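You operate a simulated robot arm through the tools that you are given. There is no shell and no other tool.

Carry out the task below with a simulated robot arm. There is one attempt and no reset: what you move stays moved.

TASK
Check the brass sleeves on the middle of bench 2. At the end: the locking pin with the yellow head stands where the former block stood; the pink collar stands on top of the white count label; the brass sleeve with the largest size on its label from the middle of bench 2 is in the small grey tray; the former block from the middle of bench 2 stands where the pink collar stood; the brass sleeve with the smallest size on its label from the middle of bench 2 is on top of the purple bearing box; whatever was shut is shut again. Leave all else as you found it, and nothing knocked over.

It is judged by the outcome, as a careful person would: the job done as asked, and still so three seconds after it is handed in. It fails if anything else is knocked over, pushed out of place, dropped, spilled or broken.

THE ROBOT
A 6-joint arm with a two-finger gripper, fixed in place. Base frame: the origin is at the foot of the arm, x ahead of it, y to its left, z up; the work surface is at about z = 0. Units: cm, degrees, N and s.
With the tool pointing down near the work surface it reaches from about 18 to 48 cm from the base axis. Its first joint turns from -66.0 to 66.0 degrees. Payload 1.76 kg.
Tool frame: the origin (TCP) lies between the finger pads and is the grasp point; the fingertips stand 2.9 cm ahead of it; z points along the fingers, y is the line along which they close. The gripper opens to 8.2 cm; its body begins 5.8 cm behind the TCP.
Orientation is told as [roll, pitch, yaw] about the base's x, y, z axes, in that order, counted from this pose: with the fingers straight down and closing along the base's y, the tool's x points along the base's -x, its y along +y and its z along -z.

THE INTERFACE
- The arm moves only by the tool drive_tool. Its argument "rows" is a list of rows, each an object (a shift or turn left out is 0, a gripper value left out holds the last) with "travel": the shift along the tool's x, y, z in cm, a list of three; "rotation": the turn, a rotation vector about the tool's x, y, z in degrees, a list of three; "gripper": the gripper command, from -1 (shut) to 1 (fully open), values between in proportion. In form: [{"travel": [tx, ty, tz], "rotation": [wx, wy, wz], "gripper": gripper}, ...]. A call has 1 to 20 rows; each row shifts and turns the commanded pose from where the row before left it, along the tool's axes as they then stand. Each row takes 0.2 s and may step no farther than 5 cm and 8.6 degrees from the row before; otherwise, or with a gripper value out of range, the whole call is refused. Where a pose cannot be reached the arm comes as near as it can. A force on the tool above 40 N (or 10 N above the force at the start of the call, whichever is more), or a blocked arm, ends the call early, and 0.2 s more pass. Each finger travels about 20.35 cm/s and halts on what it meets, pressing with about 34 N; the grip force reading is that of the motor and also rises with nothing between the fingers. The clock runs only during rows and for 0.2 s after the last one: add rows that do not move to give the fingers time. The reply holds the time, the measured pose of the TCP, the force on the tool along the base axes, the opening and the grip force, in the units named above and with some noise, with the torque about the TCP (base axes, N m) and any sound that the robot's microphone picked up.
- Cameras (640 x 400 px; columns grow to the right, rows downward): "scene" is fixed at [4.78, 33.42, 40.4]; the picture's right is [-0.79, -0.61, 0.00], its down [-0.45, 0.59, -0.67] and it looks along [0.41, -0.53, -0.74] (base axes); focal length 214 px, centre (320, 200). "wrist" rides on the gripper at [7.9, 0.4, -8.9] in the tool frame; the picture's right is [-0.05, 1.00, 0.00], its down [-0.71, -0.04, -0.71] and it looks along [-0.71, -0.04, 0.71] (tool axes); focal length 256 px, centre (320, 200). There is no depth. A picture from a camera that has moved, and an enlarged one, comes with that camera's place and axes in the base frame and with its lens.
- camera(camera): a new picture of that camera. The clock stands still meanwhile.
- enlarge(camera, box): a new picture of the part [left, top, right, bottom] of that camera's present view, enlarged. The clock stands still meanwhile.
- sign_off(): hands the job in; it is judged then, once.

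Places have to be worked out from the pictures, the camera data and where the tool is seen. Open the gripper and draw the arm clear of the work before you hand the job in, unless the task says otherwise.

The tools are called after "Request:" by a JSON object that holds its "fn" and its "kwargs". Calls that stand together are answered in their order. drive_tool: Moves the arm, as the interface text tells. Its arguments: {"type":"object","properties":{"rows":{"type":"array"}},"required":["rows"]} The other tools are called the same way: camera (camera) takes a picture; enlarge (camera, box) takes an enlarged picture of a part of a camera's view; sign_off () hands the job in.

At the start:

```text
clock: 0.0
ee_pos: [27.3, -11.51, 27.99]
tool_rot: [-0.1, 0.0, 0.0]
ft_force: [-0.5, -0.2, 0.6]
moment: [-0.02, -0.01, 0.01]
width: 8.21
gripper_force: 0.2
```

scene: 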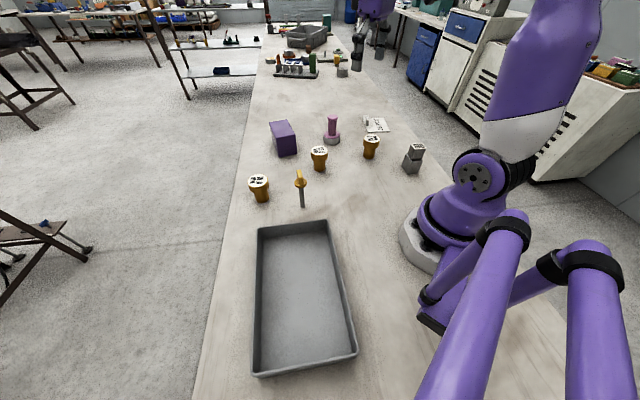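
wrist: 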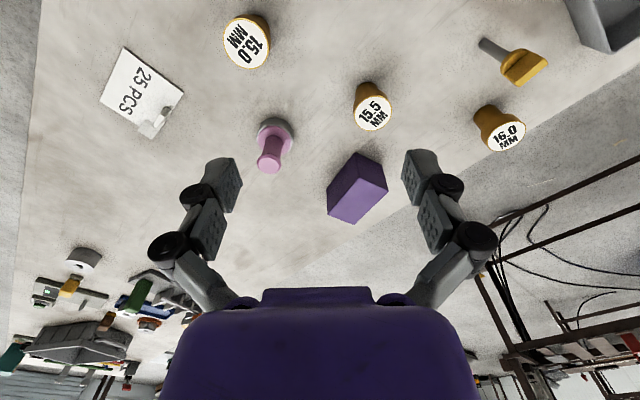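

I start by looking closely at the work area with both cameras before moving anything.

Request:
{"fn": "enlarge", "kwargs": {"camera": "scene", "box": [230, 100, 450, 238]}}

Request:
{"fn": "enlarge", "kwargs": {"camera": "wrist", "box": [80, 0, 400, 200]}}

Request:
{"fn": "enlarge", "kwargs": {"camera": "wrist", "box": [320, 0, 640, 200]}}

Request:
{"fn": "enlarge", "kwargs": {"camera": "scene", "box": [240, 0, 400, 100]}}

```text
2.90 times, centred on (340, 169) of scene
camera zoom: at [4.78, 33.42, 40.4], right [-0.79, -0.61, 0.0], down [-0.45, 0.59, -0.67], along [0.41, -0.53, -0.74], focal length 622 px, centre (262, 290)
```

zoom: 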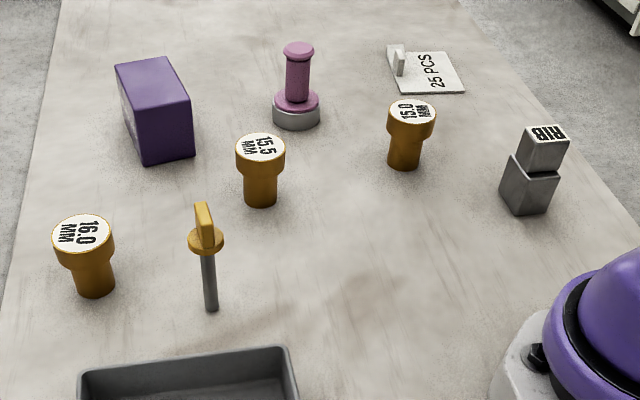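

```text
2.00 times, centred on (240, 100) of wrist
camera zoom: at [19.3, -11.22, 36.9], right [0.05, 1.0, 0.0], down [0.71, -0.04, 0.71], along [0.71, -0.04, -0.71], focal length 512 px, centre (480, 400)
```

zoom: 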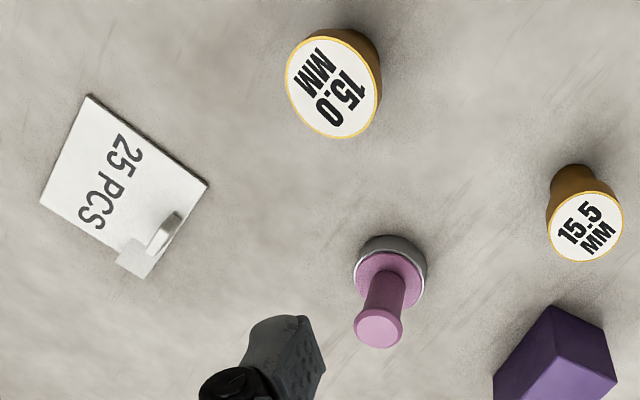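

```text
2.00 times, centred on (480, 100) of wrist
camera zoom: at [19.3, -11.22, 36.9], right [0.05, 1.0, 0.0], down [0.71, -0.04, 0.71], along [0.71, -0.04, -0.71], focal length 512 px, centre (0, 400)
```

zoom: 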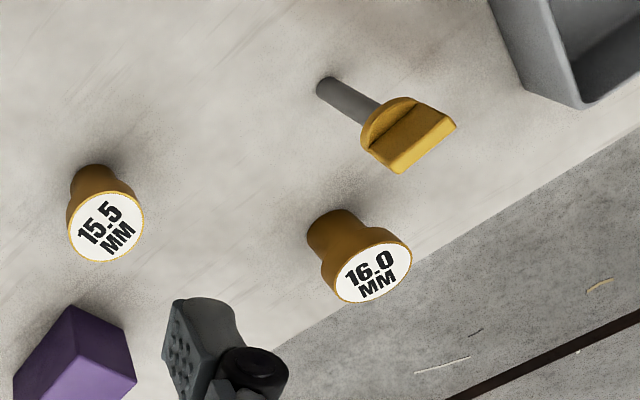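

```text
4.00 times, centred on (320, 50) of scene
camera zoom: at [4.78, 33.42, 40.4], right [-0.79, -0.61, 0.0], down [-0.45, 0.59, -0.67], along [0.41, -0.53, -0.74], focal length 858 px, centre (320, 800)
```

zoom: 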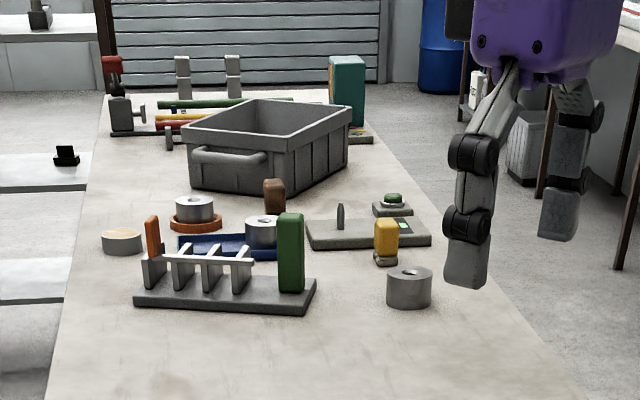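

The view shows three sleeves labelled 15.0, 15.5 and 16.0 MM, a standing pin, pink collar, purple box, label plate, and a stepped block near (14,-23). I'll move the arm high over to the block's side to look at it with the wrist camera.

Request:
{"fn": "drive_tool", "kwargs": {"rows": [{"travel": [1.2, -1.6, 0.4]}, {"travel": [1.2, -1.6, 0.4]}, {"travel": [1.2, -1.6, 0.4]}, {"travel": [1.2, -1.6, 0.4]}, {"travel": [1.2, -1.6, 0.4]}, {"travel": [1.2, -1.6, 0.4]}, {"travel": [1.2, -1.6, 0.4]}, {"rotation": [0, 0, 7]}, {"rotation": [0, 0, 7]}, {"rotation": [0, 0, 7]}, {"rotation": [0, 0, 7]}, {"rotation": [0, 0, 7]}, {"rotation": [0, 0, 7]}, {"rotation": [0, 0, 7]}, {}]}}

Request:
{"fn": "camera", "kwargs": {"camera": "wrist"}}

Request:
{"fn": "camera", "kwargs": {"camera": "scene"}}

```text
clock: 3.2
ee_pos: [19.0, -22.95, 25.2]
tool_rot: [0.1, 0.1, -49.1]
ft_force: [-0.1, 0.1, 0.3]
moment: [-0.02, -0.01, 0.0]
width: 8.22
gripper_force: 0.0
```

```text
taken
camera wrist: at [13.95, -16.59, 34.12], right [0.79, 0.61, 0.0], down [0.43, -0.56, 0.71], along [0.43, -0.56, -0.71], focal length 256 px, centre (320, 200)
```

wrist: 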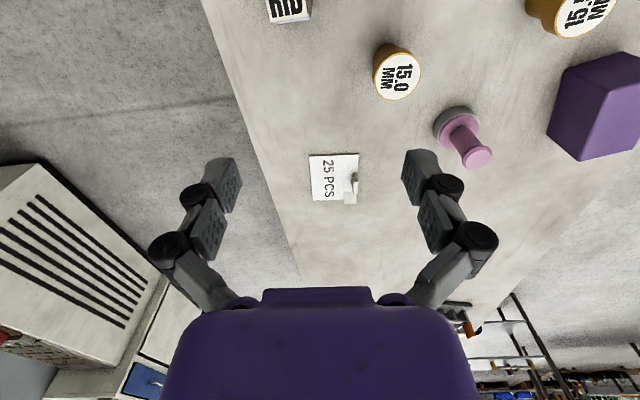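

```text
taken
```

scene: 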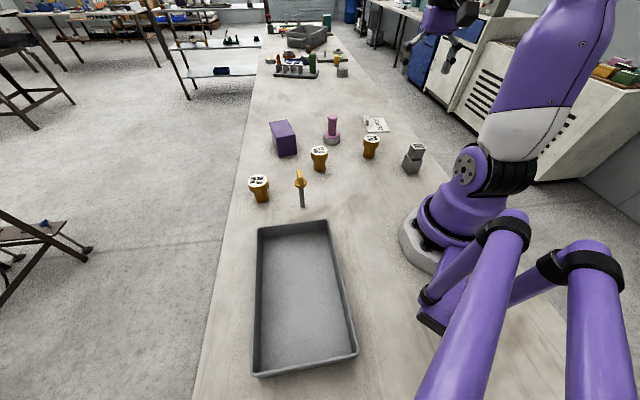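

The block is nearly beneath the wrist camera, at the top edge of the view. I'll tilt the tool 24 degrees so the camera looks more steeply down and see it fully.

Request:
{"fn": "drive_tool", "kwargs": {"rows": [{"rotation": [0, 8, 0]}, {"rotation": [0, 8, 0]}, {"rotation": [0, 8, 0]}, {"travel": [0, 0, 0]}]}}

Request:
{"fn": "camera", "kwargs": {"camera": "wrist"}}

```text
clock: 4.2
ee_pos: [18.93, -22.9, 25.13]
tool_rot: [-0.1, 24.1, -49.1]
ft_force: [-0.7, 0.4, 0.2]
moment: [-0.03, 0.05, 0.01]
width: 8.2
gripper_force: 0.0
```

```text
taken
camera wrist: at [16.76, -19.89, 36.6], right [0.79, 0.62, -0.02], down [0.58, -0.73, 0.36], along [0.21, -0.29, -0.93], focal length 256 px, centre (320, 200)
```

wrist: 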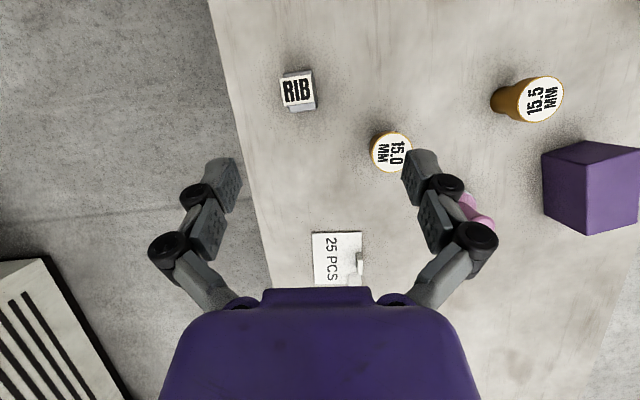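

This near top-down view shows everything on the right half. I'll enlarge it for accurate positions.

Request:
{"fn": "enlarge", "kwargs": {"camera": "wrist", "box": [250, 50, 410, 150]}}

Request:
{"fn": "enlarge", "kwargs": {"camera": "wrist", "box": [270, 200, 430, 300]}}

Request:
{"fn": "enlarge", "kwargs": {"camera": "wrist", "box": [440, 50, 640, 250]}}

Request:
{"fn": "enlarge", "kwargs": {"camera": "scene", "box": [300, 100, 460, 200]}}

```text
4.00 times, centred on (330, 100) of wrist
camera zoom: at [16.76, -19.89, 36.6], right [0.79, 0.62, -0.02], down [0.58, -0.73, 0.36], along [0.21, -0.29, -0.93], focal length 1024 px, centre (280, 600)
```

zoom: 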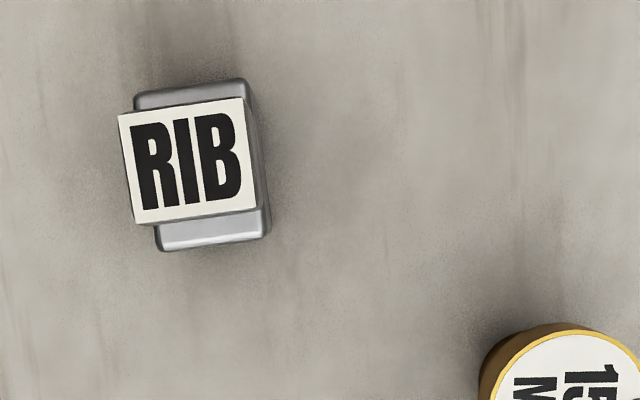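

```text
4.00 times, centred on (350, 250) of wrist
camera zoom: at [16.76, -19.89, 36.6], right [0.79, 0.62, -0.02], down [0.58, -0.73, 0.36], along [0.21, -0.29, -0.93], focal length 1024 px, centre (200, 0)
```

zoom: 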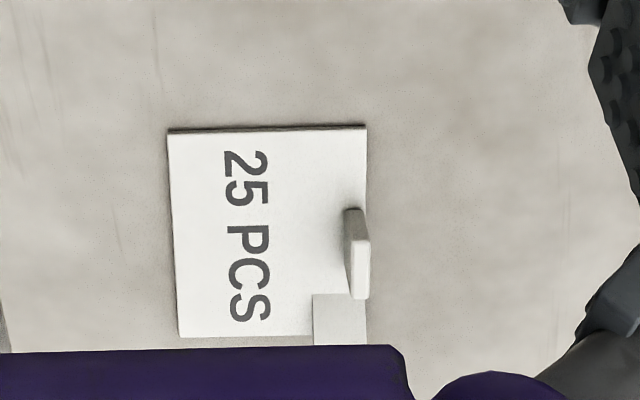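

```text
2.00 times, centred on (540, 150) of wrist
camera zoom: at [16.76, -19.89, 36.6], right [0.79, 0.62, -0.02], down [0.58, -0.73, 0.36], along [0.21, -0.29, -0.93], focal length 512 px, centre (-120, 300)
```

zoom: 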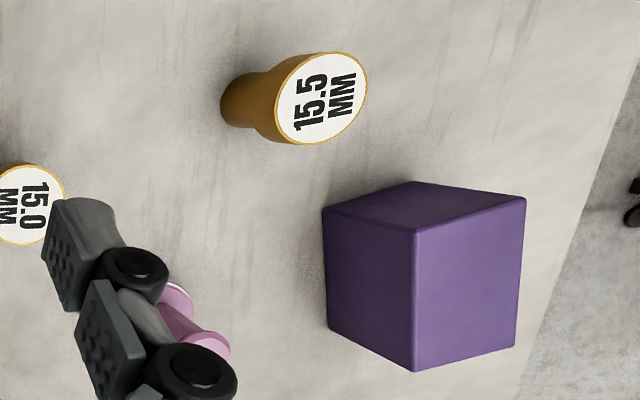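

```text
4.00 times, centred on (380, 150) of scene
camera zoom: at [4.78, 33.41, 40.4], right [-0.79, -0.61, 0.0], down [-0.45, 0.59, -0.67], along [0.41, -0.53, -0.74], focal length 858 px, centre (80, 400)
```

zoom: 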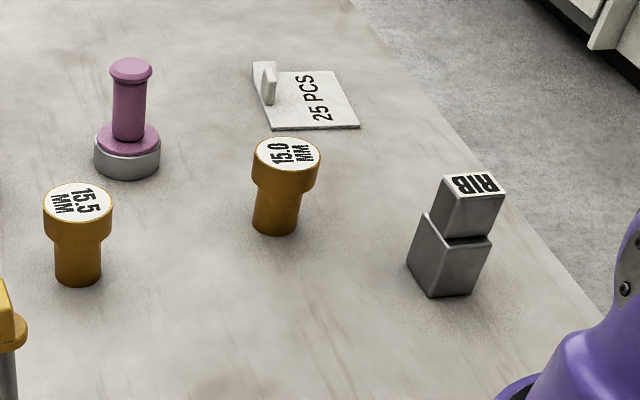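

Positions worked out: collar ≈(40.4,-19.5), 8.5 high; label plate ≈8×10 cm centred (33.8,-37.8), tab on its right edge; block ≈(13.9,-21), turned 45°. The label is near the reach limit, so I level the tool and test the reach above the plate's near part with the gripper empty.

Request:
{"fn": "drive_tool", "kwargs": {"rows": [{"rotation": [0, -8, 0]}, {"rotation": [0, -8, 0]}, {"rotation": [0, -8, 0]}, {"travel": [-2.68, 0.21, 1.57]}, {"travel": [-2.68, 0.21, 1.57]}, {"travel": [-2.68, 0.21, 1.57]}, {"travel": [-2.68, 0.21, 1.57]}, {"travel": [-2.68, 0.21, 1.57]}, {"travel": [-2.68, 0.21, 1.57]}, {"travel": [-2.68, 0.21, 1.57]}, {}, {}]}}

Request:
{"fn": "camera", "kwargs": {"camera": "wrist"}}

```text
clock: 6.8
ee_pos: [31.25, -34.11, 13.7]
tool_rot: [0.0, 0.0, -49.0]
ft_force: [0.0, -0.5, 0.3]
moment: [0.0, 0.01, -0.02]
width: 8.23
gripper_force: 0.1
out of reach, approached as far as the arm can: row 10
```

```text
taken
camera wrist: at [26.28, -27.76, 22.46], right [0.79, 0.61, 0.0], down [0.43, -0.56, 0.71], along [0.43, -0.56, -0.71], focal length 256 px, centre (320, 200)
```

wrist: 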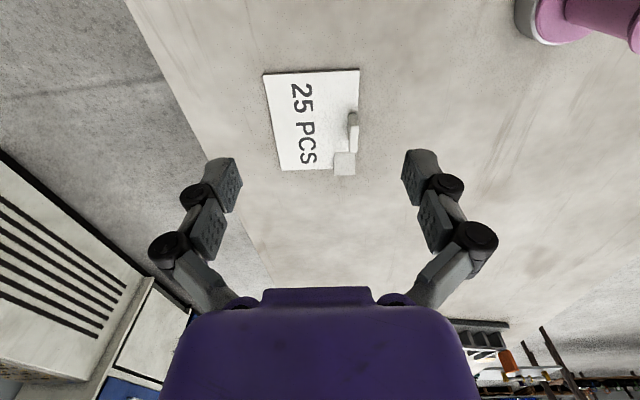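

The vertical tool only reaches about 46.3 cm out at this height, so I'll need an outward tilt for the label (and likely the purple box). I take an enlarged look at the label for exact position from here.

Request:
{"fn": "enlarge", "kwargs": {"camera": "wrist", "box": [240, 50, 400, 200]}}

Request:
{"fn": "enlarge", "kwargs": {"camera": "wrist", "box": [480, 0, 640, 100]}}

```text
2.67 times, centred on (320, 125) of wrist
camera zoom: at [26.28, -27.76, 22.46], right [0.79, 0.61, 0.0], down [0.43, -0.56, 0.71], along [0.43, -0.56, -0.71], focal length 683 px, centre (320, 400)
```

zoom: 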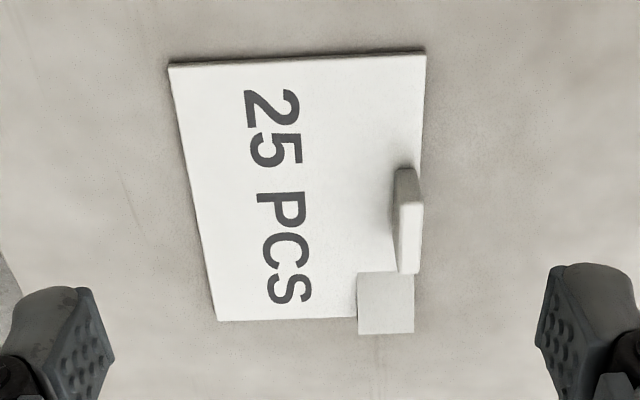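

```text
4.00 times, centred on (560, 50) of wrist
camera zoom: at [26.28, -27.76, 22.46], right [0.79, 0.61, 0.0], down [0.43, -0.56, 0.71], along [0.43, -0.56, -0.71], focal length 1024 px, centre (-640, 800)
```

zoom: 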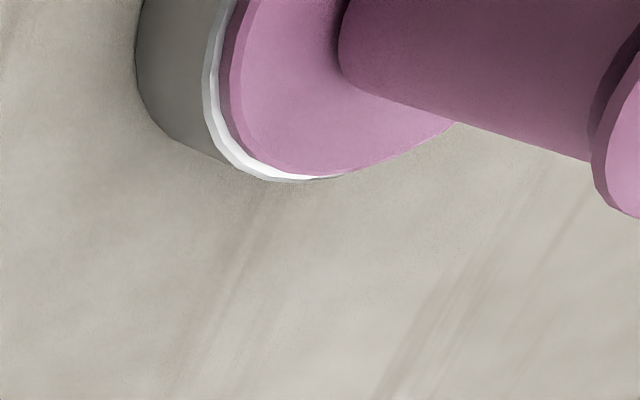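

The label's clear near strip is usable; I'll stand the collar at about (32.0,-36.8), clear of the tab. Now I back off, rise, and turn the yaw to about -26° to go for the collar.

Request:
{"fn": "drive_tool", "kwargs": {"rows": [{"travel": [1.5, 0, -1.5]}, {"travel": [1.5, 0, -1.5]}, {"travel": [1.0, 0, -1.5]}, {"rotation": [0, 0, -7.67]}, {"rotation": [0, 0, -7.67]}, {"rotation": [0, 0, -7.67]}, {}, {}]}}

```text
clock: 8.6
ee_pos: [28.45, -30.99, 18.01]
tool_rot: [0.1, -0.1, -26.1]
ft_force: [-0.4, -0.3, 0.1]
moment: [-0.01, 0.02, -0.02]
width: 8.2
gripper_force: 0.1
```

The pose is clear at z=18. I tilt the tool 20° outward and move to above the collar at (40.4,-19.45), z≈16.

Request:
{"fn": "drive_tool", "kwargs": {"rows": [{"rotation": [0, -6.67, 0]}, {"rotation": [0, -6.67, 0]}, {"rotation": [0, -6.66, 0]}, {"travel": [-0.775, 2.6, 0.637]}, {"travel": [-0.775, 2.6, 0.637]}, {"travel": [-0.775, 2.6, 0.637]}, {"travel": [-0.775, 2.6, 0.637]}, {"travel": [-0.775, 2.6, 0.637]}, {"travel": [-0.775, 2.6, 0.637]}, {}, {}]}}

Request:
{"fn": "camera", "kwargs": {"camera": "wrist"}}

Request:
{"fn": "camera", "kwargs": {"camera": "scene"}}

```text
clock: 11.0
ee_pos: [40.4, -19.41, 16.14]
tool_rot: [0.0, -20.0, -26.0]
ft_force: [-0.1, -0.3, 0.4]
moment: [-0.03, 0.01, -0.02]
width: 8.18
gripper_force: 0.1
```

```text
taken
camera wrist: at [31.11, -14.44, 21.7], right [0.48, 0.88, 0.02], down [0.36, -0.22, 0.91], along [0.8, -0.43, -0.42], focal length 256 px, centre (320, 200)
```

wrist: 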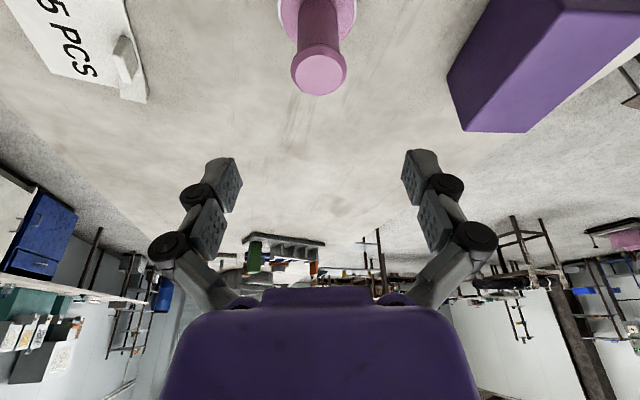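

```text
taken
```

scene: 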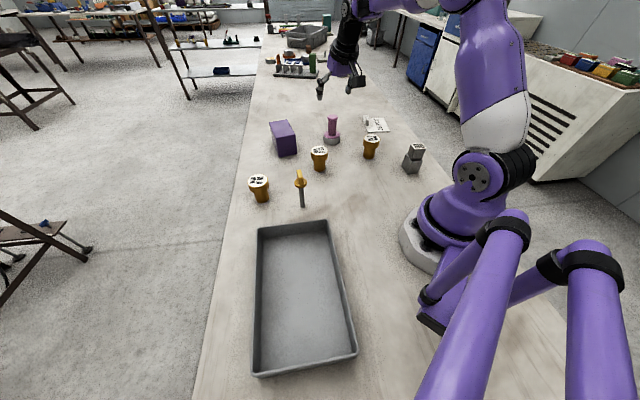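

The collar is centred between the fingers laterally (column 319). I lower straight down to TCP z≈7.6, where the collar's cap will be between the pads.

Request:
{"fn": "drive_tool", "kwargs": {"rows": [{"travel": [0.47, 0, 1.34]}, {"travel": [0.47, 0, 1.34]}, {"travel": [0.47, 0, 1.34]}, {"travel": [0.47, 0, 1.34]}, {"travel": [0.47, 0, 1.34]}, {"travel": [0.47, 0, 1.34]}, {}]}}

Request:
{"fn": "camera", "kwargs": {"camera": "wrist"}}

Request:
{"fn": "enlarge", "kwargs": {"camera": "scene", "box": [270, 80, 430, 180]}}

```text
clock: 12.6
ee_pos: [40.4, -19.44, 7.44]
tool_rot: [-0.1, -20.0, -26.1]
ft_force: [0.3, -0.2, -0.1]
moment: [0.03, -0.02, -0.04]
width: 8.21
gripper_force: 0.1
```

```text
taken
camera wrist: at [31.1, -14.51, 13.13], right [0.48, 0.88, 0.02], down [0.36, -0.22, 0.91], along [0.8, -0.43, -0.42], focal length 256 px, centre (320, 200)
```

wrist: 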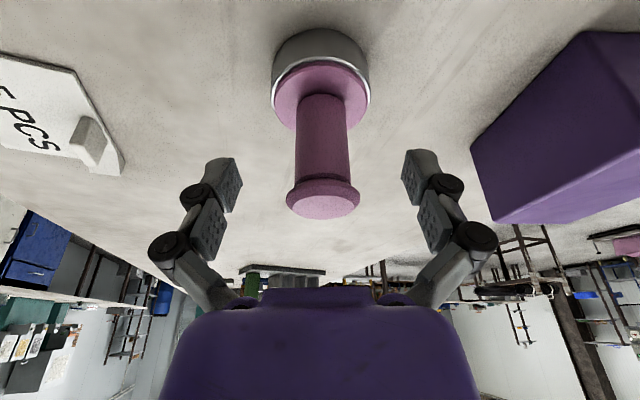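

```text
4.00 times, centred on (350, 130) of scene
camera zoom: at [4.78, 33.42, 40.4], right [-0.79, -0.61, 0.0], down [-0.45, 0.59, -0.67], along [0.41, -0.53, -0.74], focal length 858 px, centre (200, 480)
```

zoom: 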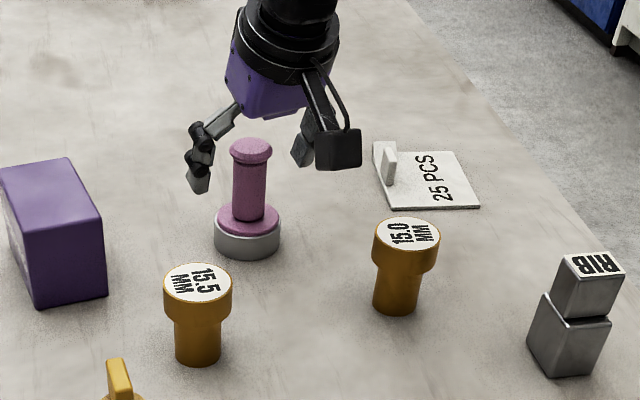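

The cap sits centred between the pads. I close gently in stages and then fully to grip.

Request:
{"fn": "drive_tool", "kwargs": {"rows": [{"gripper": 0.3}, {"gripper": 0.0}, {"gripper": -0.15}, {"gripper": -0.3}, {"gripper": -1}, {"gripper": -1}]}}

Request:
{"fn": "camera", "kwargs": {"camera": "wrist"}}

```text
clock: 14.0
ee_pos: [40.3, -19.52, 7.45]
tool_rot: [0.0, -20.1, -25.9]
ft_force: [-1.3, 1.4, 4.0]
moment: [0.0, 0.06, -0.02]
width: 2.97
gripper_force: 33.8
```

```text
taken
camera wrist: at [31.12, -14.52, 13.17], right [0.48, 0.88, 0.02], down [0.36, -0.22, 0.91], along [0.8, -0.43, -0.42], focal length 256 px, centre (320, 200)
```

wrist: 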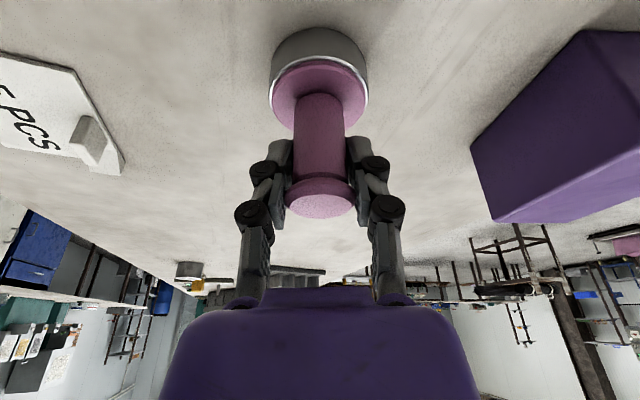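

Gripped at 2.97 cm width with 34 N. I lift 1.5 cm and check whether the grey ring comes along.

Request:
{"fn": "drive_tool", "kwargs": {"rows": [{"travel": [-0.17, 0, -0.47]}, {"travel": [-0.17, 0, -0.47]}, {"travel": [-0.17, 0, -0.47]}, {}]}}

Request:
{"fn": "camera", "kwargs": {"camera": "wrist"}}

Request:
{"fn": "enlarge", "kwargs": {"camera": "scene", "box": [270, 80, 430, 180]}}

```text
clock: 15.0
ee_pos: [40.45, -19.55, 9.0]
tool_rot: [0.1, -19.9, -26.1]
ft_force: [1.0, 0.3, 0.1]
moment: [-0.06, 0.0, 0.03]
width: 2.99
gripper_force: 34.5
```

```text
taken
camera wrist: at [31.18, -14.47, 14.66], right [0.48, 0.88, 0.02], down [0.36, -0.22, 0.91], along [0.8, -0.43, -0.42], focal length 256 px, centre (320, 200)
```

wrist: 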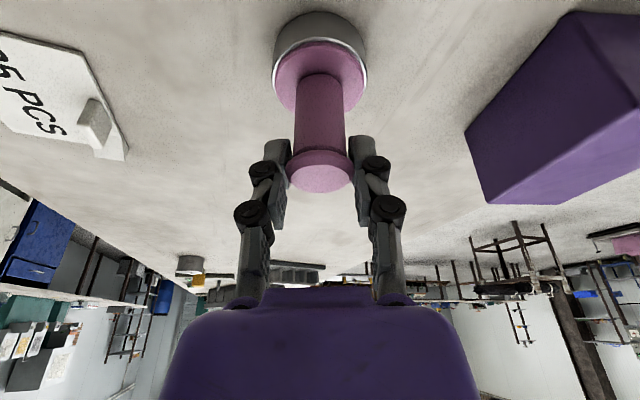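

```text
4.00 times, centred on (350, 130) of scene
camera zoom: at [4.78, 33.41, 40.4], right [-0.79, -0.61, 0.0], down [-0.45, 0.59, -0.67], along [0.41, -0.53, -0.74], focal length 858 px, centre (200, 480)
```

zoom: 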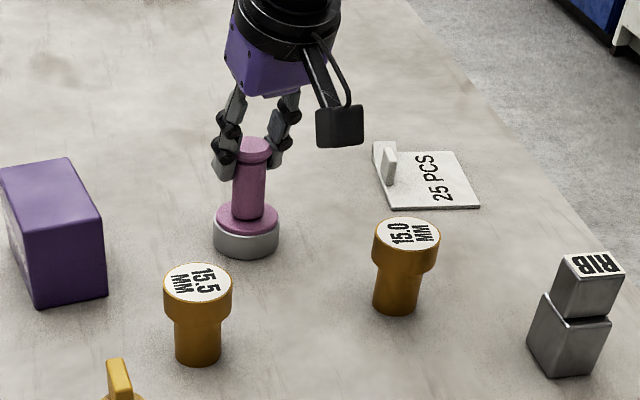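

The scene shows the collar stayed down: the fingers slid up its cap, which now sits mid-pad on the distal pads. I'll try a small slow lift from this better pad position and watch the force.

Request:
{"fn": "drive_tool", "kwargs": {"rows": [{"travel": [-0.07, 0, -0.19]}, {"travel": [-0.07, 0, -0.19]}, {}]}}

Request:
{"fn": "enlarge", "kwargs": {"camera": "wrist", "box": [220, 0, 420, 240]}}

Request:
{"fn": "enlarge", "kwargs": {"camera": "scene", "box": [270, 80, 430, 180]}}

```text
clock: 15.8
ee_pos: [40.45, -19.46, 9.35]
tool_rot: [0.0, -20.1, -26.0]
ft_force: [0.1, 0.7, -1.2]
moment: [0.0, 0.0, 0.01]
width: 2.97
gripper_force: 33.8
```

```text
1.67 times, centred on (320, 120) of wrist
camera zoom: at [31.17, -14.46, 15.02], right [0.48, 0.88, 0.02], down [0.36, -0.22, 0.91], along [0.8, -0.43, -0.42], focal length 427 px, centre (320, 333)
```

zoom: 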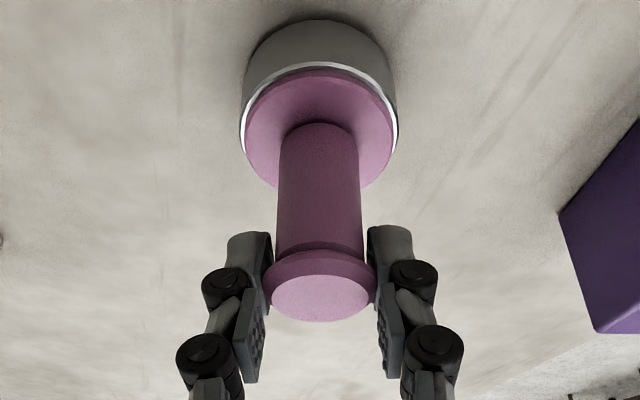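

```text
4.00 times, centred on (350, 130) of scene
camera zoom: at [4.78, 33.41, 40.4], right [-0.79, -0.61, 0.0], down [-0.45, 0.59, -0.67], along [0.41, -0.53, -0.74], focal length 858 px, centre (200, 480)
```

zoom: 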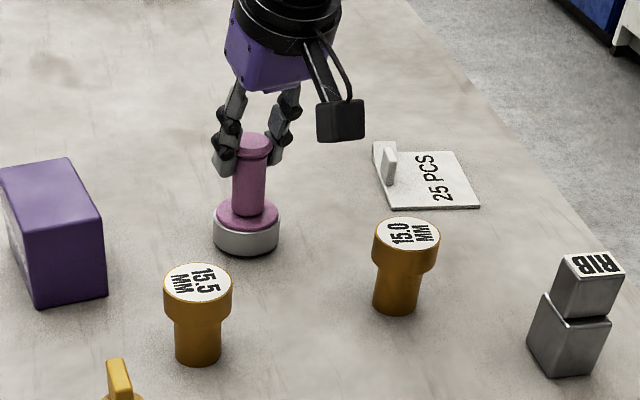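

Now it is lifting together with its ring (about 0.4 cm up, ~1.2 N). I raise it slowly to z≈15 and check the grip again.

Request:
{"fn": "drive_tool", "kwargs": {"rows": [{"travel": [-0.17, 0, -0.47]}, {"travel": [-0.17, 0, -0.47]}, {"travel": [-0.26, 0, -0.7]}, {"travel": [-0.26, 0, -0.7]}, {"travel": [-0.26, 0, -0.7]}, {"travel": [-0.26, 0, -0.7]}, {"travel": [-0.26, 0, -0.7]}, {"travel": [-0.26, 0, -0.7]}, {}]}}

Request:
{"fn": "camera", "kwargs": {"camera": "wrist"}}

Request:
{"fn": "enlarge", "kwargs": {"camera": "scene", "box": [270, 80, 430, 180]}}

```text
clock: 17.8
ee_pos: [40.53, -19.36, 14.9]
tool_rot: [0.1, -20.0, -26.0]
ft_force: [0.4, 0.7, -1.3]
moment: [0.02, -0.02, 0.02]
width: 3.0
gripper_force: 34.1
```

```text
taken
camera wrist: at [31.25, -14.46, 20.55], right [0.48, 0.88, 0.02], down [0.36, -0.22, 0.91], along [0.8, -0.43, -0.42], focal length 256 px, centre (320, 200)
```

wrist: 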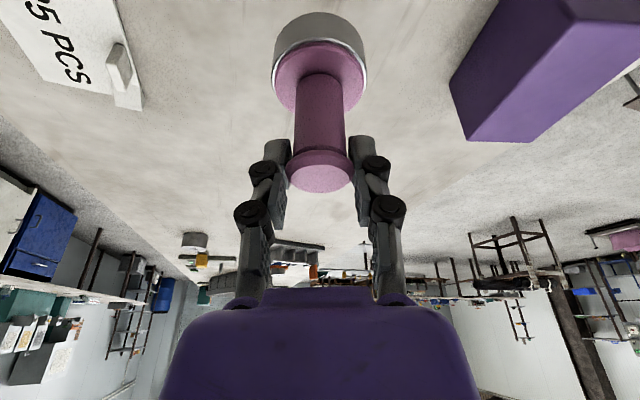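

```text
4.00 times, centred on (350, 130) of scene
camera zoom: at [4.78, 33.41, 40.4], right [-0.79, -0.61, 0.0], down [-0.45, 0.59, -0.67], along [0.41, -0.53, -0.74], focal length 858 px, centre (200, 480)
```

zoom: 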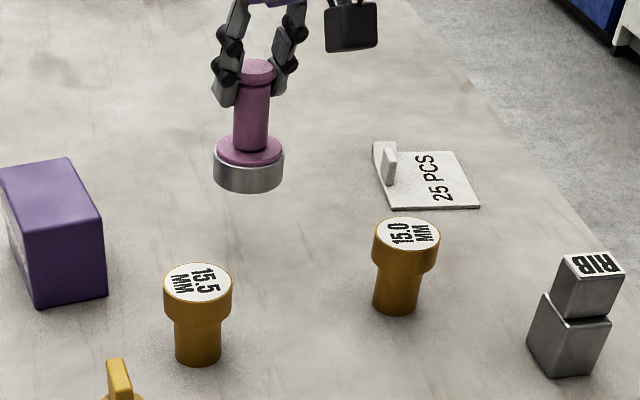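

Collar is held upright with its ring. I rotate about the vertical to yaw ≈-48.5° and carry it over the label at (32.05,-36.8).

Request:
{"fn": "drive_tool", "kwargs": {"rows": [{"rotation": [1.924, 0, 5.286]}, {"rotation": [1.924, 0, 5.286]}, {"rotation": [1.924, 0, 5.286]}, {"rotation": [1.924, 0, 5.286]}, {"travel": [-0.698, -1.786, 0.254]}, {"travel": [-0.698, -1.786, 0.254]}, {"travel": [-0.698, -1.786, 0.254]}, {"travel": [-0.698, -1.786, 0.254]}, {"travel": [-0.698, -1.786, 0.254]}, {"travel": [-0.698, -1.786, 0.254]}, {"travel": [-0.698, -1.786, 0.254]}, {"travel": [-0.698, -1.786, 0.254]}, {"travel": [-0.698, -1.786, 0.254]}, {"travel": [-0.698, -1.786, 0.254]}, {}, {}]}}

Request:
{"fn": "camera", "kwargs": {"camera": "wrist"}}

Request:
{"fn": "enlarge", "kwargs": {"camera": "scene", "box": [300, 70, 460, 170]}}

```text
clock: 21.2
ee_pos: [32.13, -36.79, 14.91]
tool_rot: [0.0, -20.0, -48.4]
ft_force: [-0.1, 0.1, -1.6]
moment: [-0.01, -0.01, 0.0]
width: 2.97
gripper_force: 34.5
```

```text
taken
camera wrist: at [25.4, -28.7, 20.61], right [0.78, 0.62, 0.02], down [0.25, -0.34, 0.91], along [0.57, -0.7, -0.42], focal length 256 px, centre (320, 200)
```

wrist: 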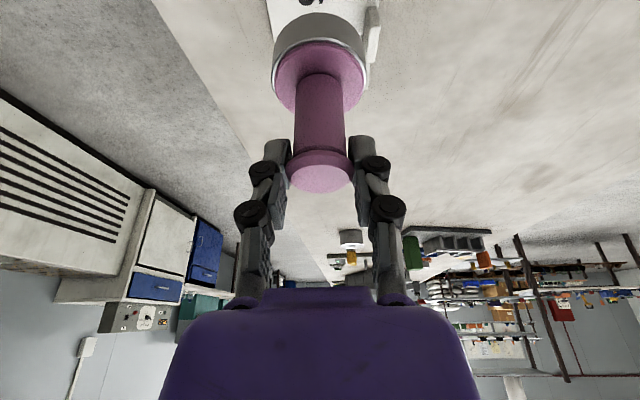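

```text
4.00 times, centred on (380, 120) of scene
camera zoom: at [4.78, 33.41, 40.4], right [-0.79, -0.61, 0.0], down [-0.45, 0.59, -0.67], along [0.41, -0.53, -0.74], focal length 858 px, centre (80, 520)
```

zoom: 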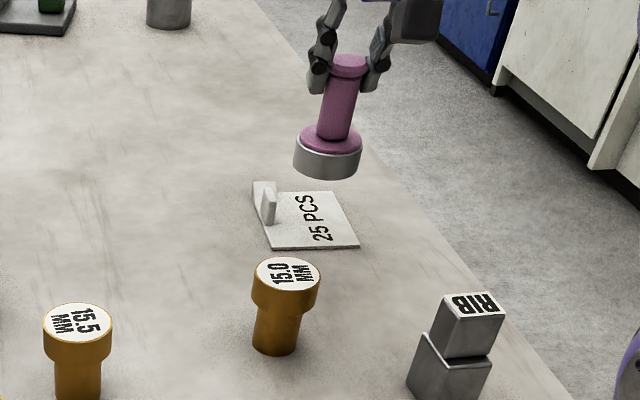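

It is upright and over the label. I lower to just above the plate (z≈9.8) and then look.

Request:
{"fn": "drive_tool", "kwargs": {"rows": [{"travel": [0.29, 0, 0.8]}, {"travel": [0.29, 0, 0.8]}, {"travel": [0.29, 0, 0.8]}, {"travel": [0.29, 0, 0.8]}, {"travel": [0.29, 0, 0.8]}, {"travel": [0.29, 0, 0.8]}, {}]}}

Request:
{"fn": "camera", "kwargs": {"camera": "wrist"}}

Request:
{"fn": "enlarge", "kwargs": {"camera": "scene", "box": [320, 80, 420, 142]}}

```text
clock: 22.8
ee_pos: [31.93, -36.87, 9.79]
tool_rot: [0.0, -20.0, -48.5]
ft_force: [-0.3, -0.2, -1.4]
moment: [0.01, 0.02, 0.05]
width: 3.02
gripper_force: 33.9
```

```text
taken
camera wrist: at [25.31, -28.76, 15.45], right [0.78, 0.62, 0.02], down [0.25, -0.34, 0.91], along [0.57, -0.7, -0.42], focal length 256 px, centre (320, 200)
```

wrist: 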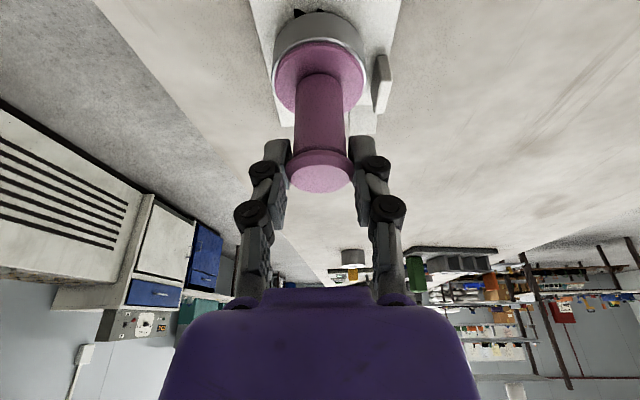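

```text
6.40 times, centred on (370, 111) of scene
camera zoom: at [4.78, 33.41, 40.4], right [-0.79, -0.61, 0.0], down [-0.45, 0.59, -0.67], along [0.41, -0.53, -0.74], focal length 1373 px, centre (0, 770)
```

zoom: 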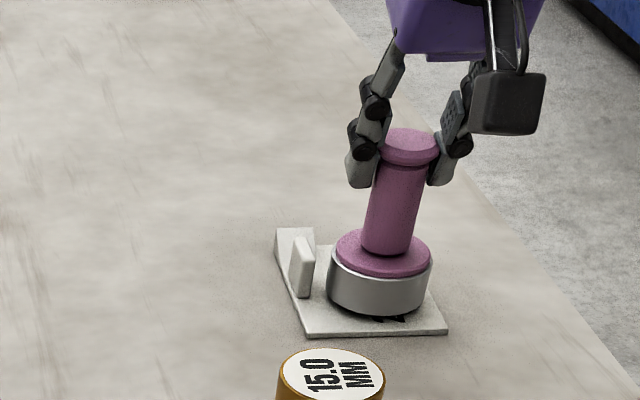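

The ring is over the plate, a bit close to the tab, so I shift 0.4 cm away from the tab and creep down watching the force.

Request:
{"fn": "drive_tool", "kwargs": {"rows": [{"travel": [0, -0.2, 0]}, {"travel": [0, -0.2, 0]}, {"travel": [0.034, 0, 0.094]}, {"travel": [0.034, 0, 0.094]}, {"travel": [0.034, 0, 0.094]}, {}]}}

```text
clock: 24.2
ee_pos: [31.82, -37.08, 9.52]
tool_rot: [0.0, -20.0, -48.5]
ft_force: [0.2, 0.9, -1.3]
moment: [0.0, 0.02, 0.02]
width: 2.98
gripper_force: 34.5
```

No contact yet (-1.3 N is just the weight). I continue creeping down.

Request:
{"fn": "drive_tool", "kwargs": {"rows": [{"travel": [0.034, 0, 0.094]}, {"travel": [0.017, 0, 0.047]}, {}]}}

Request:
{"fn": "enlarge", "kwargs": {"camera": "scene", "box": [330, 90, 410, 140]}}

```text
clock: 25.0
ee_pos: [31.89, -37.22, 9.34]
tool_rot: [0.0, -20.2, -48.5]
ft_force: [0.1, 1.3, 8.0]
moment: [0.01, 0.13, 0.01]
width: 3.0
gripper_force: 34.5
```

```text
8.00 times, centred on (370, 115) of scene
camera zoom: at [4.78, 33.42, 40.4], right [-0.79, -0.61, 0.0], down [-0.45, 0.59, -0.67], along [0.41, -0.53, -0.74], focal length 1716 px, centre (-80, 880)
```

zoom: 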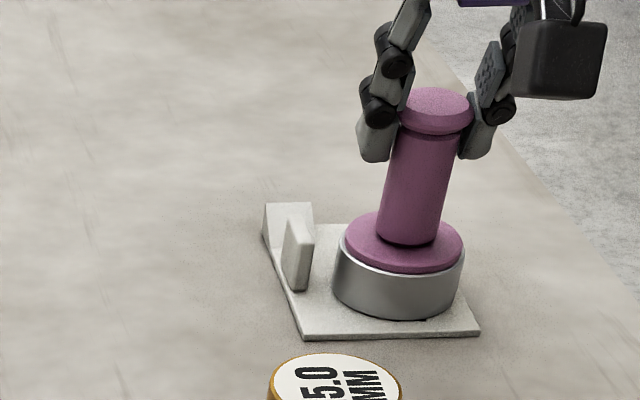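

Contact made with 8 N; the ring is seated flat on the plate. I back off a hair, then open gently in stages.

Request:
{"fn": "drive_tool", "kwargs": {"rows": [{"travel": [-0.017, 0, -0.047]}, {"gripper": -0.25}, {"gripper": -0.2}, {"gripper": -0.1}, {"gripper": 0.1}, {"gripper": 0.35}, {"gripper": 0.5}, {}]}}

Request:
{"fn": "enlarge", "kwargs": {"camera": "scene", "box": [330, 90, 410, 140]}}

Request:
{"fn": "camera", "kwargs": {"camera": "wrist"}}

```text
clock: 26.8
ee_pos: [31.87, -37.16, 9.27]
tool_rot: [-0.1, -20.1, -48.4]
ft_force: [0.2, 0.5, -0.9]
moment: [0.02, -0.04, -0.03]
width: 6.16
gripper_force: 0.1
```

```text
8.00 times, centred on (370, 115) of scene
camera zoom: at [4.78, 33.42, 40.4], right [-0.79, -0.61, 0.0], down [-0.45, 0.59, -0.67], along [0.41, -0.53, -0.74], focal length 1716 px, centre (-80, 880)
```

zoom: 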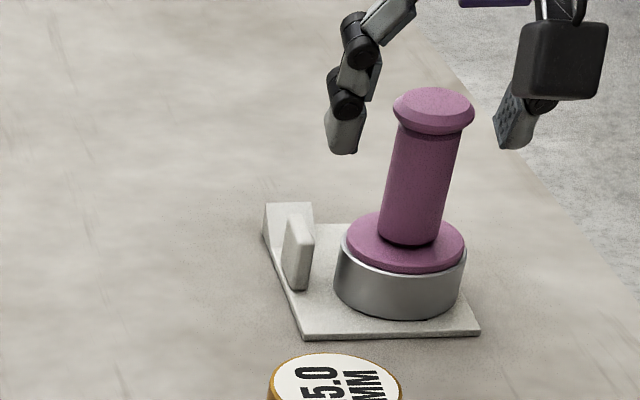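

```text
taken
camera wrist: at [25.06, -29.0, 15.0], right [0.78, 0.62, 0.02], down [0.25, -0.34, 0.91], along [0.57, -0.7, -0.42], focal length 256 px, centre (320, 200)
```

wrist: 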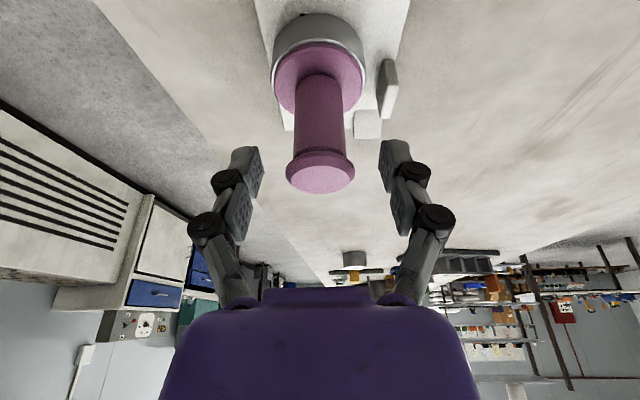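

Released cleanly and the collar stands on the plate. I rise straight up and take a better look at how it sits on the plate.

Request:
{"fn": "drive_tool", "kwargs": {"rows": [{"travel": [-0.342, 0, -0.94]}, {"travel": [-0.342, 0, -0.94]}, {"travel": [-0.684, 0, -1.88]}, {"travel": [-0.684, 0, -1.88]}, {"travel": [-0.684, 0, -1.88]}, {}]}}

Request:
{"fn": "enlarge", "kwargs": {"camera": "wrist", "box": [220, 0, 420, 125]}}

Request:
{"fn": "enlarge", "kwargs": {"camera": "scene", "box": [330, 90, 410, 140]}}

```text
clock: 28.2
ee_pos: [31.75, -37.07, 17.47]
tool_rot: [-0.1, -20.0, -48.5]
ft_force: [0.4, 0.1, 0.1]
moment: [0.04, 0.02, 0.0]
width: 6.15
gripper_force: 0.1
```

```text
3.20 times, centred on (320, 62) of wrist
camera zoom: at [25.02, -28.96, 23.17], right [0.78, 0.62, 0.02], down [0.25, -0.34, 0.91], along [0.57, -0.7, -0.42], focal length 819 px, centre (320, 640)
```

zoom: 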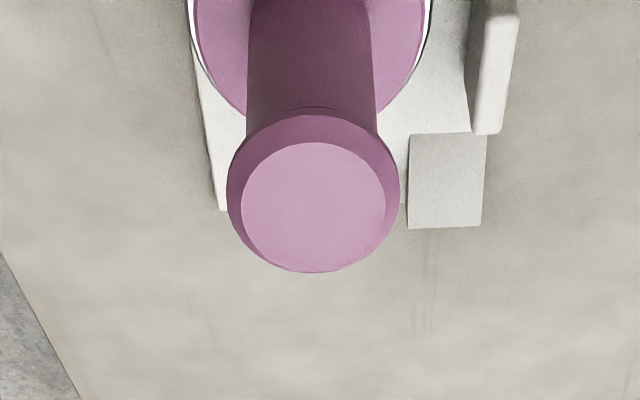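

```text
8.00 times, centred on (370, 115) of scene
camera zoom: at [4.78, 33.42, 40.4], right [-0.79, -0.61, 0.0], down [-0.45, 0.59, -0.67], along [0.41, -0.53, -0.74], focal length 1716 px, centre (-80, 880)
```

zoom: 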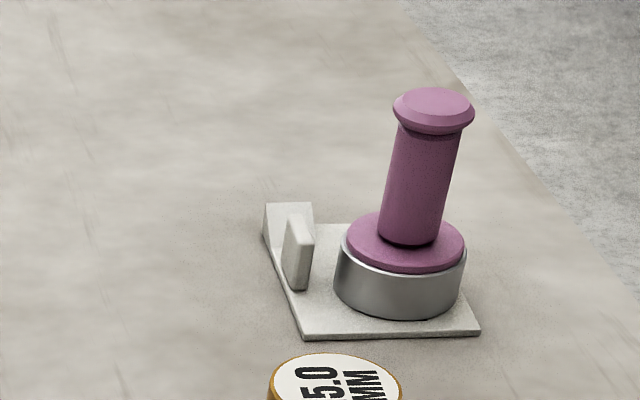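

The collar stands well-supported on the label. Next I level the tool and go to above the former block at (13.9,-20.9) with yaw -45° for a close look.

Request:
{"fn": "drive_tool", "kwargs": {"rows": [{"rotation": [0, 6.67, 0]}, {"rotation": [0, 6.67, 0]}, {"rotation": [0, 6.66, 0]}, {"travel": [1.995, -0.222, 0.125]}, {"travel": [1.995, -0.222, 0.125]}, {"travel": [1.995, -0.222, 0.125]}, {"travel": [1.995, -0.222, 0.125]}, {"travel": [1.995, -0.222, 0.125]}, {"travel": [1.995, -0.222, 0.125]}, {"travel": [1.995, -0.222, 0.125]}, {"travel": [1.995, -0.222, 0.125]}, {"travel": [1.995, -0.222, 0.125]}, {"travel": [1.995, -0.222, 0.125]}, {"travel": [1.995, -0.222, 0.125]}, {"travel": [1.995, -0.222, 0.125]}, {"rotation": [0, 0, -3.5], "gripper": 1}, {}, {}]}}

Request:
{"fn": "camera", "kwargs": {"camera": "wrist"}}

Request:
{"fn": "enlarge", "kwargs": {"camera": "scene", "box": [370, 120, 450, 195]}}

```text
clock: 32.0
ee_pos: [12.89, -19.46, 13.77]
tool_rot: [-0.5, -3.9, -45.0]
ft_force: [0.8, 0.4, 0.6]
moment: [0.01, -0.02, 0.01]
width: 8.2
gripper_force: 0.1
out of reach, approached as far as the arm can: row 2, 3
```

```text
taken
camera wrist: at [7.15, -13.3, 22.13], right [0.74, 0.67, 0.0], down [0.44, -0.49, 0.75], along [0.5, -0.56, -0.66], focal length 256 px, centre (320, 200)
```

wrist: 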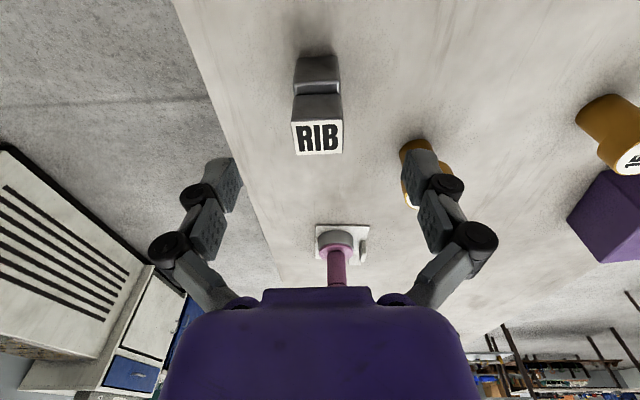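

```text
5.33 times, centred on (410, 158) of scene
camera zoom: at [4.78, 33.42, 40.4], right [-0.79, -0.61, 0.0], down [-0.45, 0.59, -0.67], along [0.41, -0.53, -0.74], focal length 1144 px, centre (-160, 427)
```

zoom: 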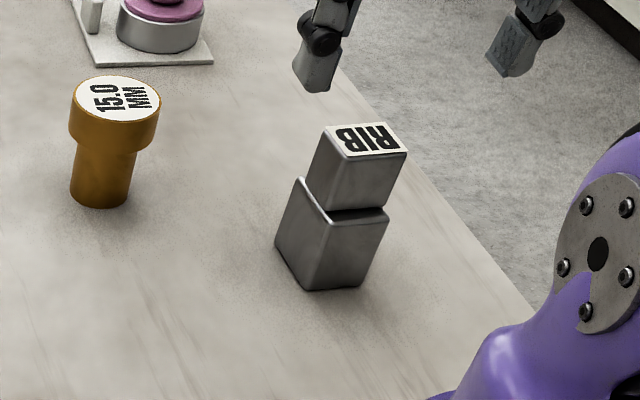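

The levelling was partly refused at the far reach, leaving a 3.9° tilt. I'll correct that; first, an enlarged view for the block's exact angle.

Request:
{"fn": "enlarge", "kwargs": {"camera": "wrist", "box": [260, 40, 380, 165]}}

Request:
{"fn": "drive_tool", "kwargs": {"rows": [{"travel": [0, 0, -1.2], "rotation": [-0.5, 3.9, 0]}, {"travel": [0, 0, -1.2]}, {}]}}

Request:
{"fn": "enlarge", "kwargs": {"camera": "wrist", "box": [240, 20, 400, 145]}}

```text
3.20 times, centred on (320, 102) of wrist
camera zoom: at [7.15, -13.3, 22.13], right [0.74, 0.67, 0.0], down [0.44, -0.49, 0.75], along [0.5, -0.56, -0.66], focal length 819 px, centre (320, 512)
```

zoom: 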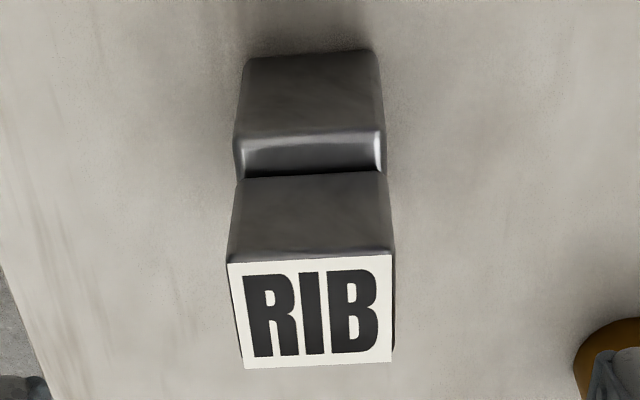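

```text
clock: 32.8
ee_pos: [12.84, -19.58, 16.32]
tool_rot: [0.2, 0.0, -45.0]
ft_force: [0.5, 0.1, -1.2]
moment: [-0.01, 0.0, 0.02]
width: 8.2
gripper_force: 0.0
```

```text
3.20 times, centred on (320, 82) of wrist
camera zoom: at [7.45, -13.75, 25.06], right [0.74, 0.67, 0.0], down [0.47, -0.53, 0.71], along [0.47, -0.53, -0.71], focal length 819 px, centre (320, 576)
```

zoom: 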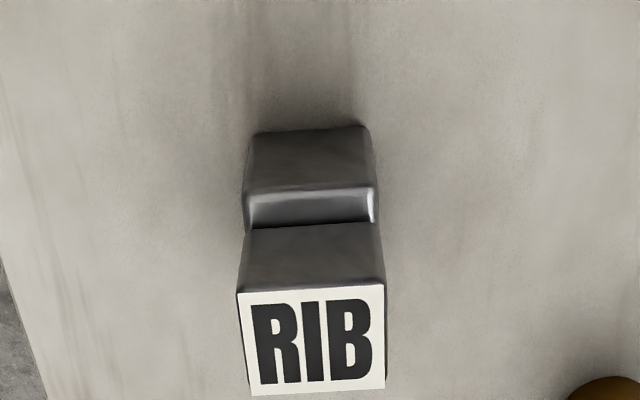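

The block centre is (13.6,-20.95), both tiers 3.2 cm wide across the finger direction, edges at 45° so yaw -45° is right. I centre over it and go down to z≈4.2.

Request:
{"fn": "drive_tool", "kwargs": {"rows": [{"travel": [-0.77, -0.2, 0]}, {"travel": [-0.77, -0.2, 0]}, {"travel": [0, 0, 1.4]}, {"travel": [0, 0, 1.4]}, {"travel": [0, 0, 1.4]}, {"travel": [0, 0, 1.4]}, {"travel": [0, 0, 1.4]}, {"travel": [0, 0, 1.4]}, {"travel": [0, 0, 1.3]}, {"travel": [0, 0, 1.2]}, {"travel": [0, 0, 1.2]}, {}]}}

Request:
{"fn": "camera", "kwargs": {"camera": "wrist"}}

Request:
{"fn": "enlarge", "kwargs": {"camera": "scene", "box": [370, 120, 450, 195]}}

```text
clock: 35.4
ee_pos: [13.65, -21.12, 4.11]
tool_rot: [0.1, 0.0, -45.0]
ft_force: [-0.1, -0.4, -0.8]
moment: [-0.01, 0.05, 0.03]
width: 8.22
gripper_force: 0.1
```

```text
taken
camera wrist: at [8.17, -15.16, 12.88], right [0.74, 0.67, 0.0], down [0.47, -0.53, 0.71], along [0.47, -0.53, -0.71], focal length 256 px, centre (320, 200)
```

wrist: 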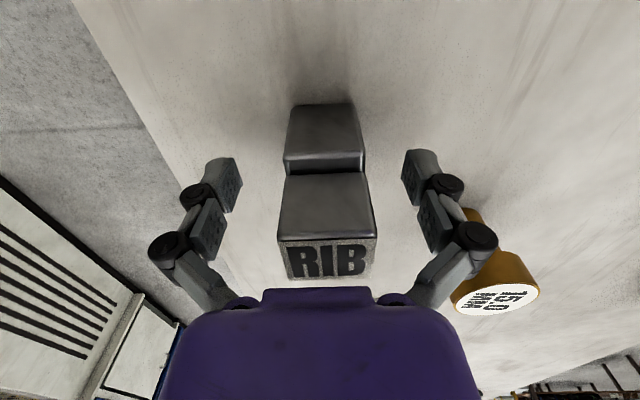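

```text
5.33 times, centred on (410, 158) of scene
camera zoom: at [4.78, 33.41, 40.4], right [-0.79, -0.61, 0.0], down [-0.45, 0.59, -0.67], along [0.41, -0.53, -0.74], focal length 1144 px, centre (-160, 427)
```

zoom: 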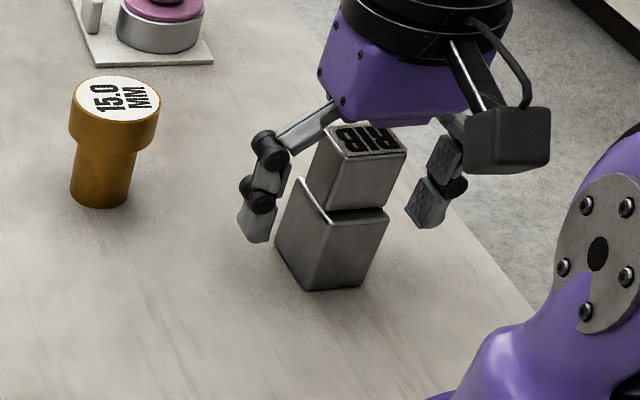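

The block is well centred between the fingers and clear of the palm. I close in stages, then lift 1 cm and check.

Request:
{"fn": "drive_tool", "kwargs": {"rows": [{"gripper": 0.3}, {"gripper": 0.0}, {"gripper": -0.15}, {"gripper": -0.3}, {"gripper": -1}, {"gripper": -1}, {"travel": [0, 0, -0.3]}, {"travel": [0, 0, -0.3]}, {"travel": [0, 0, -0.4]}, {}]}}

Request:
{"fn": "camera", "kwargs": {"camera": "wrist"}}

Request:
{"fn": "enlarge", "kwargs": {"camera": "scene", "box": [370, 120, 450, 195]}}

```text
clock: 37.6
ee_pos: [13.69, -20.94, 4.92]
tool_rot: [0.1, 0.0, -45.0]
ft_force: [0.3, 0.1, -3.5]
moment: [0.0, 0.01, -0.01]
width: 3.33
gripper_force: 33.7
```

```text
taken
camera wrist: at [8.28, -15.11, 13.88], right [0.74, 0.67, 0.0], down [0.47, -0.53, 0.71], along [0.47, -0.53, -0.71], focal length 256 px, centre (320, 200)
```

wrist: 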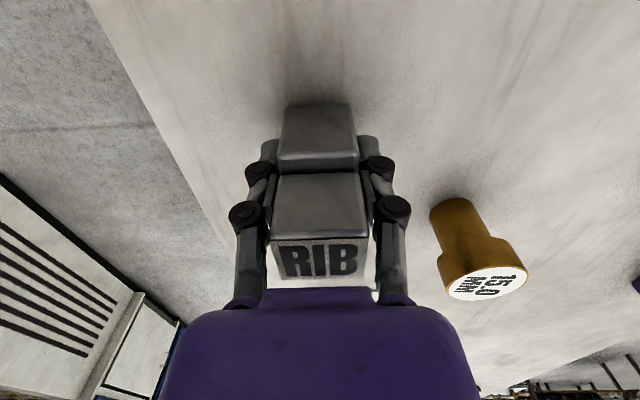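

```text
5.33 times, centred on (410, 158) of scene
camera zoom: at [4.78, 33.41, 40.4], right [-0.79, -0.61, 0.0], down [-0.45, 0.59, -0.67], along [0.41, -0.53, -0.74], focal length 1144 px, centre (-160, 427)
```

zoom: 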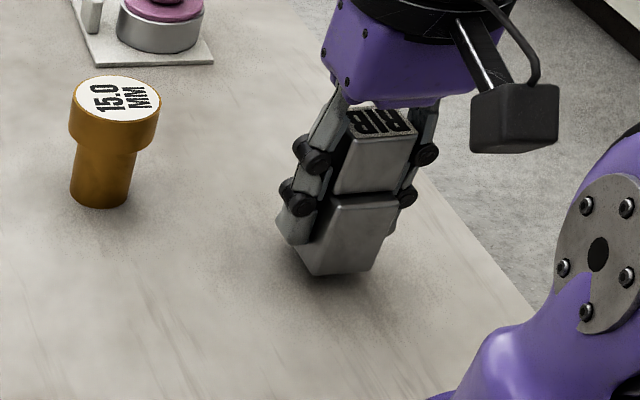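

Block held (3.5 N). I lift to z≈14 and turn to yaw -26°.

Request:
{"fn": "drive_tool", "kwargs": {"rows": [{"travel": [0, 0, -1.0]}, {"travel": [0, 0, -1.5]}, {"travel": [0, 0, -1.5]}, {"travel": [0, 0, -1.5]}, {"travel": [0, 0, -1.5]}, {"travel": [0, 0, -1.2]}, {"travel": [0, 0, -0.9]}, {"rotation": [0, 0, -4.75]}, {"rotation": [0, 0, -4.75]}, {"rotation": [0, 0, -4.75]}, {"rotation": [0, 0, -4.75]}, {}]}}

Request:
{"fn": "camera", "kwargs": {"camera": "wrist"}}

```text
clock: 40.2
ee_pos: [13.73, -21.04, 14.1]
tool_rot: [0.1, -0.1, -26.1]
ft_force: [0.1, 0.2, -1.9]
moment: [-0.03, -0.01, 0.01]
width: 3.34
gripper_force: 33.9
```

```text
taken
camera wrist: at [6.64, -17.18, 23.08], right [0.48, 0.87, 0.0], down [0.62, -0.34, 0.71], along [0.62, -0.34, -0.71], focal length 256 px, centre (320, 200)
```

wrist: 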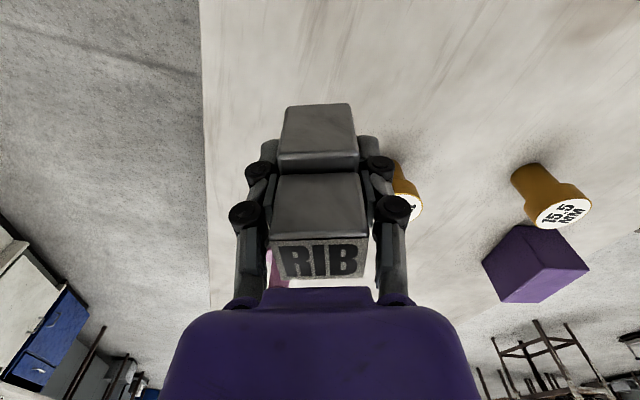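

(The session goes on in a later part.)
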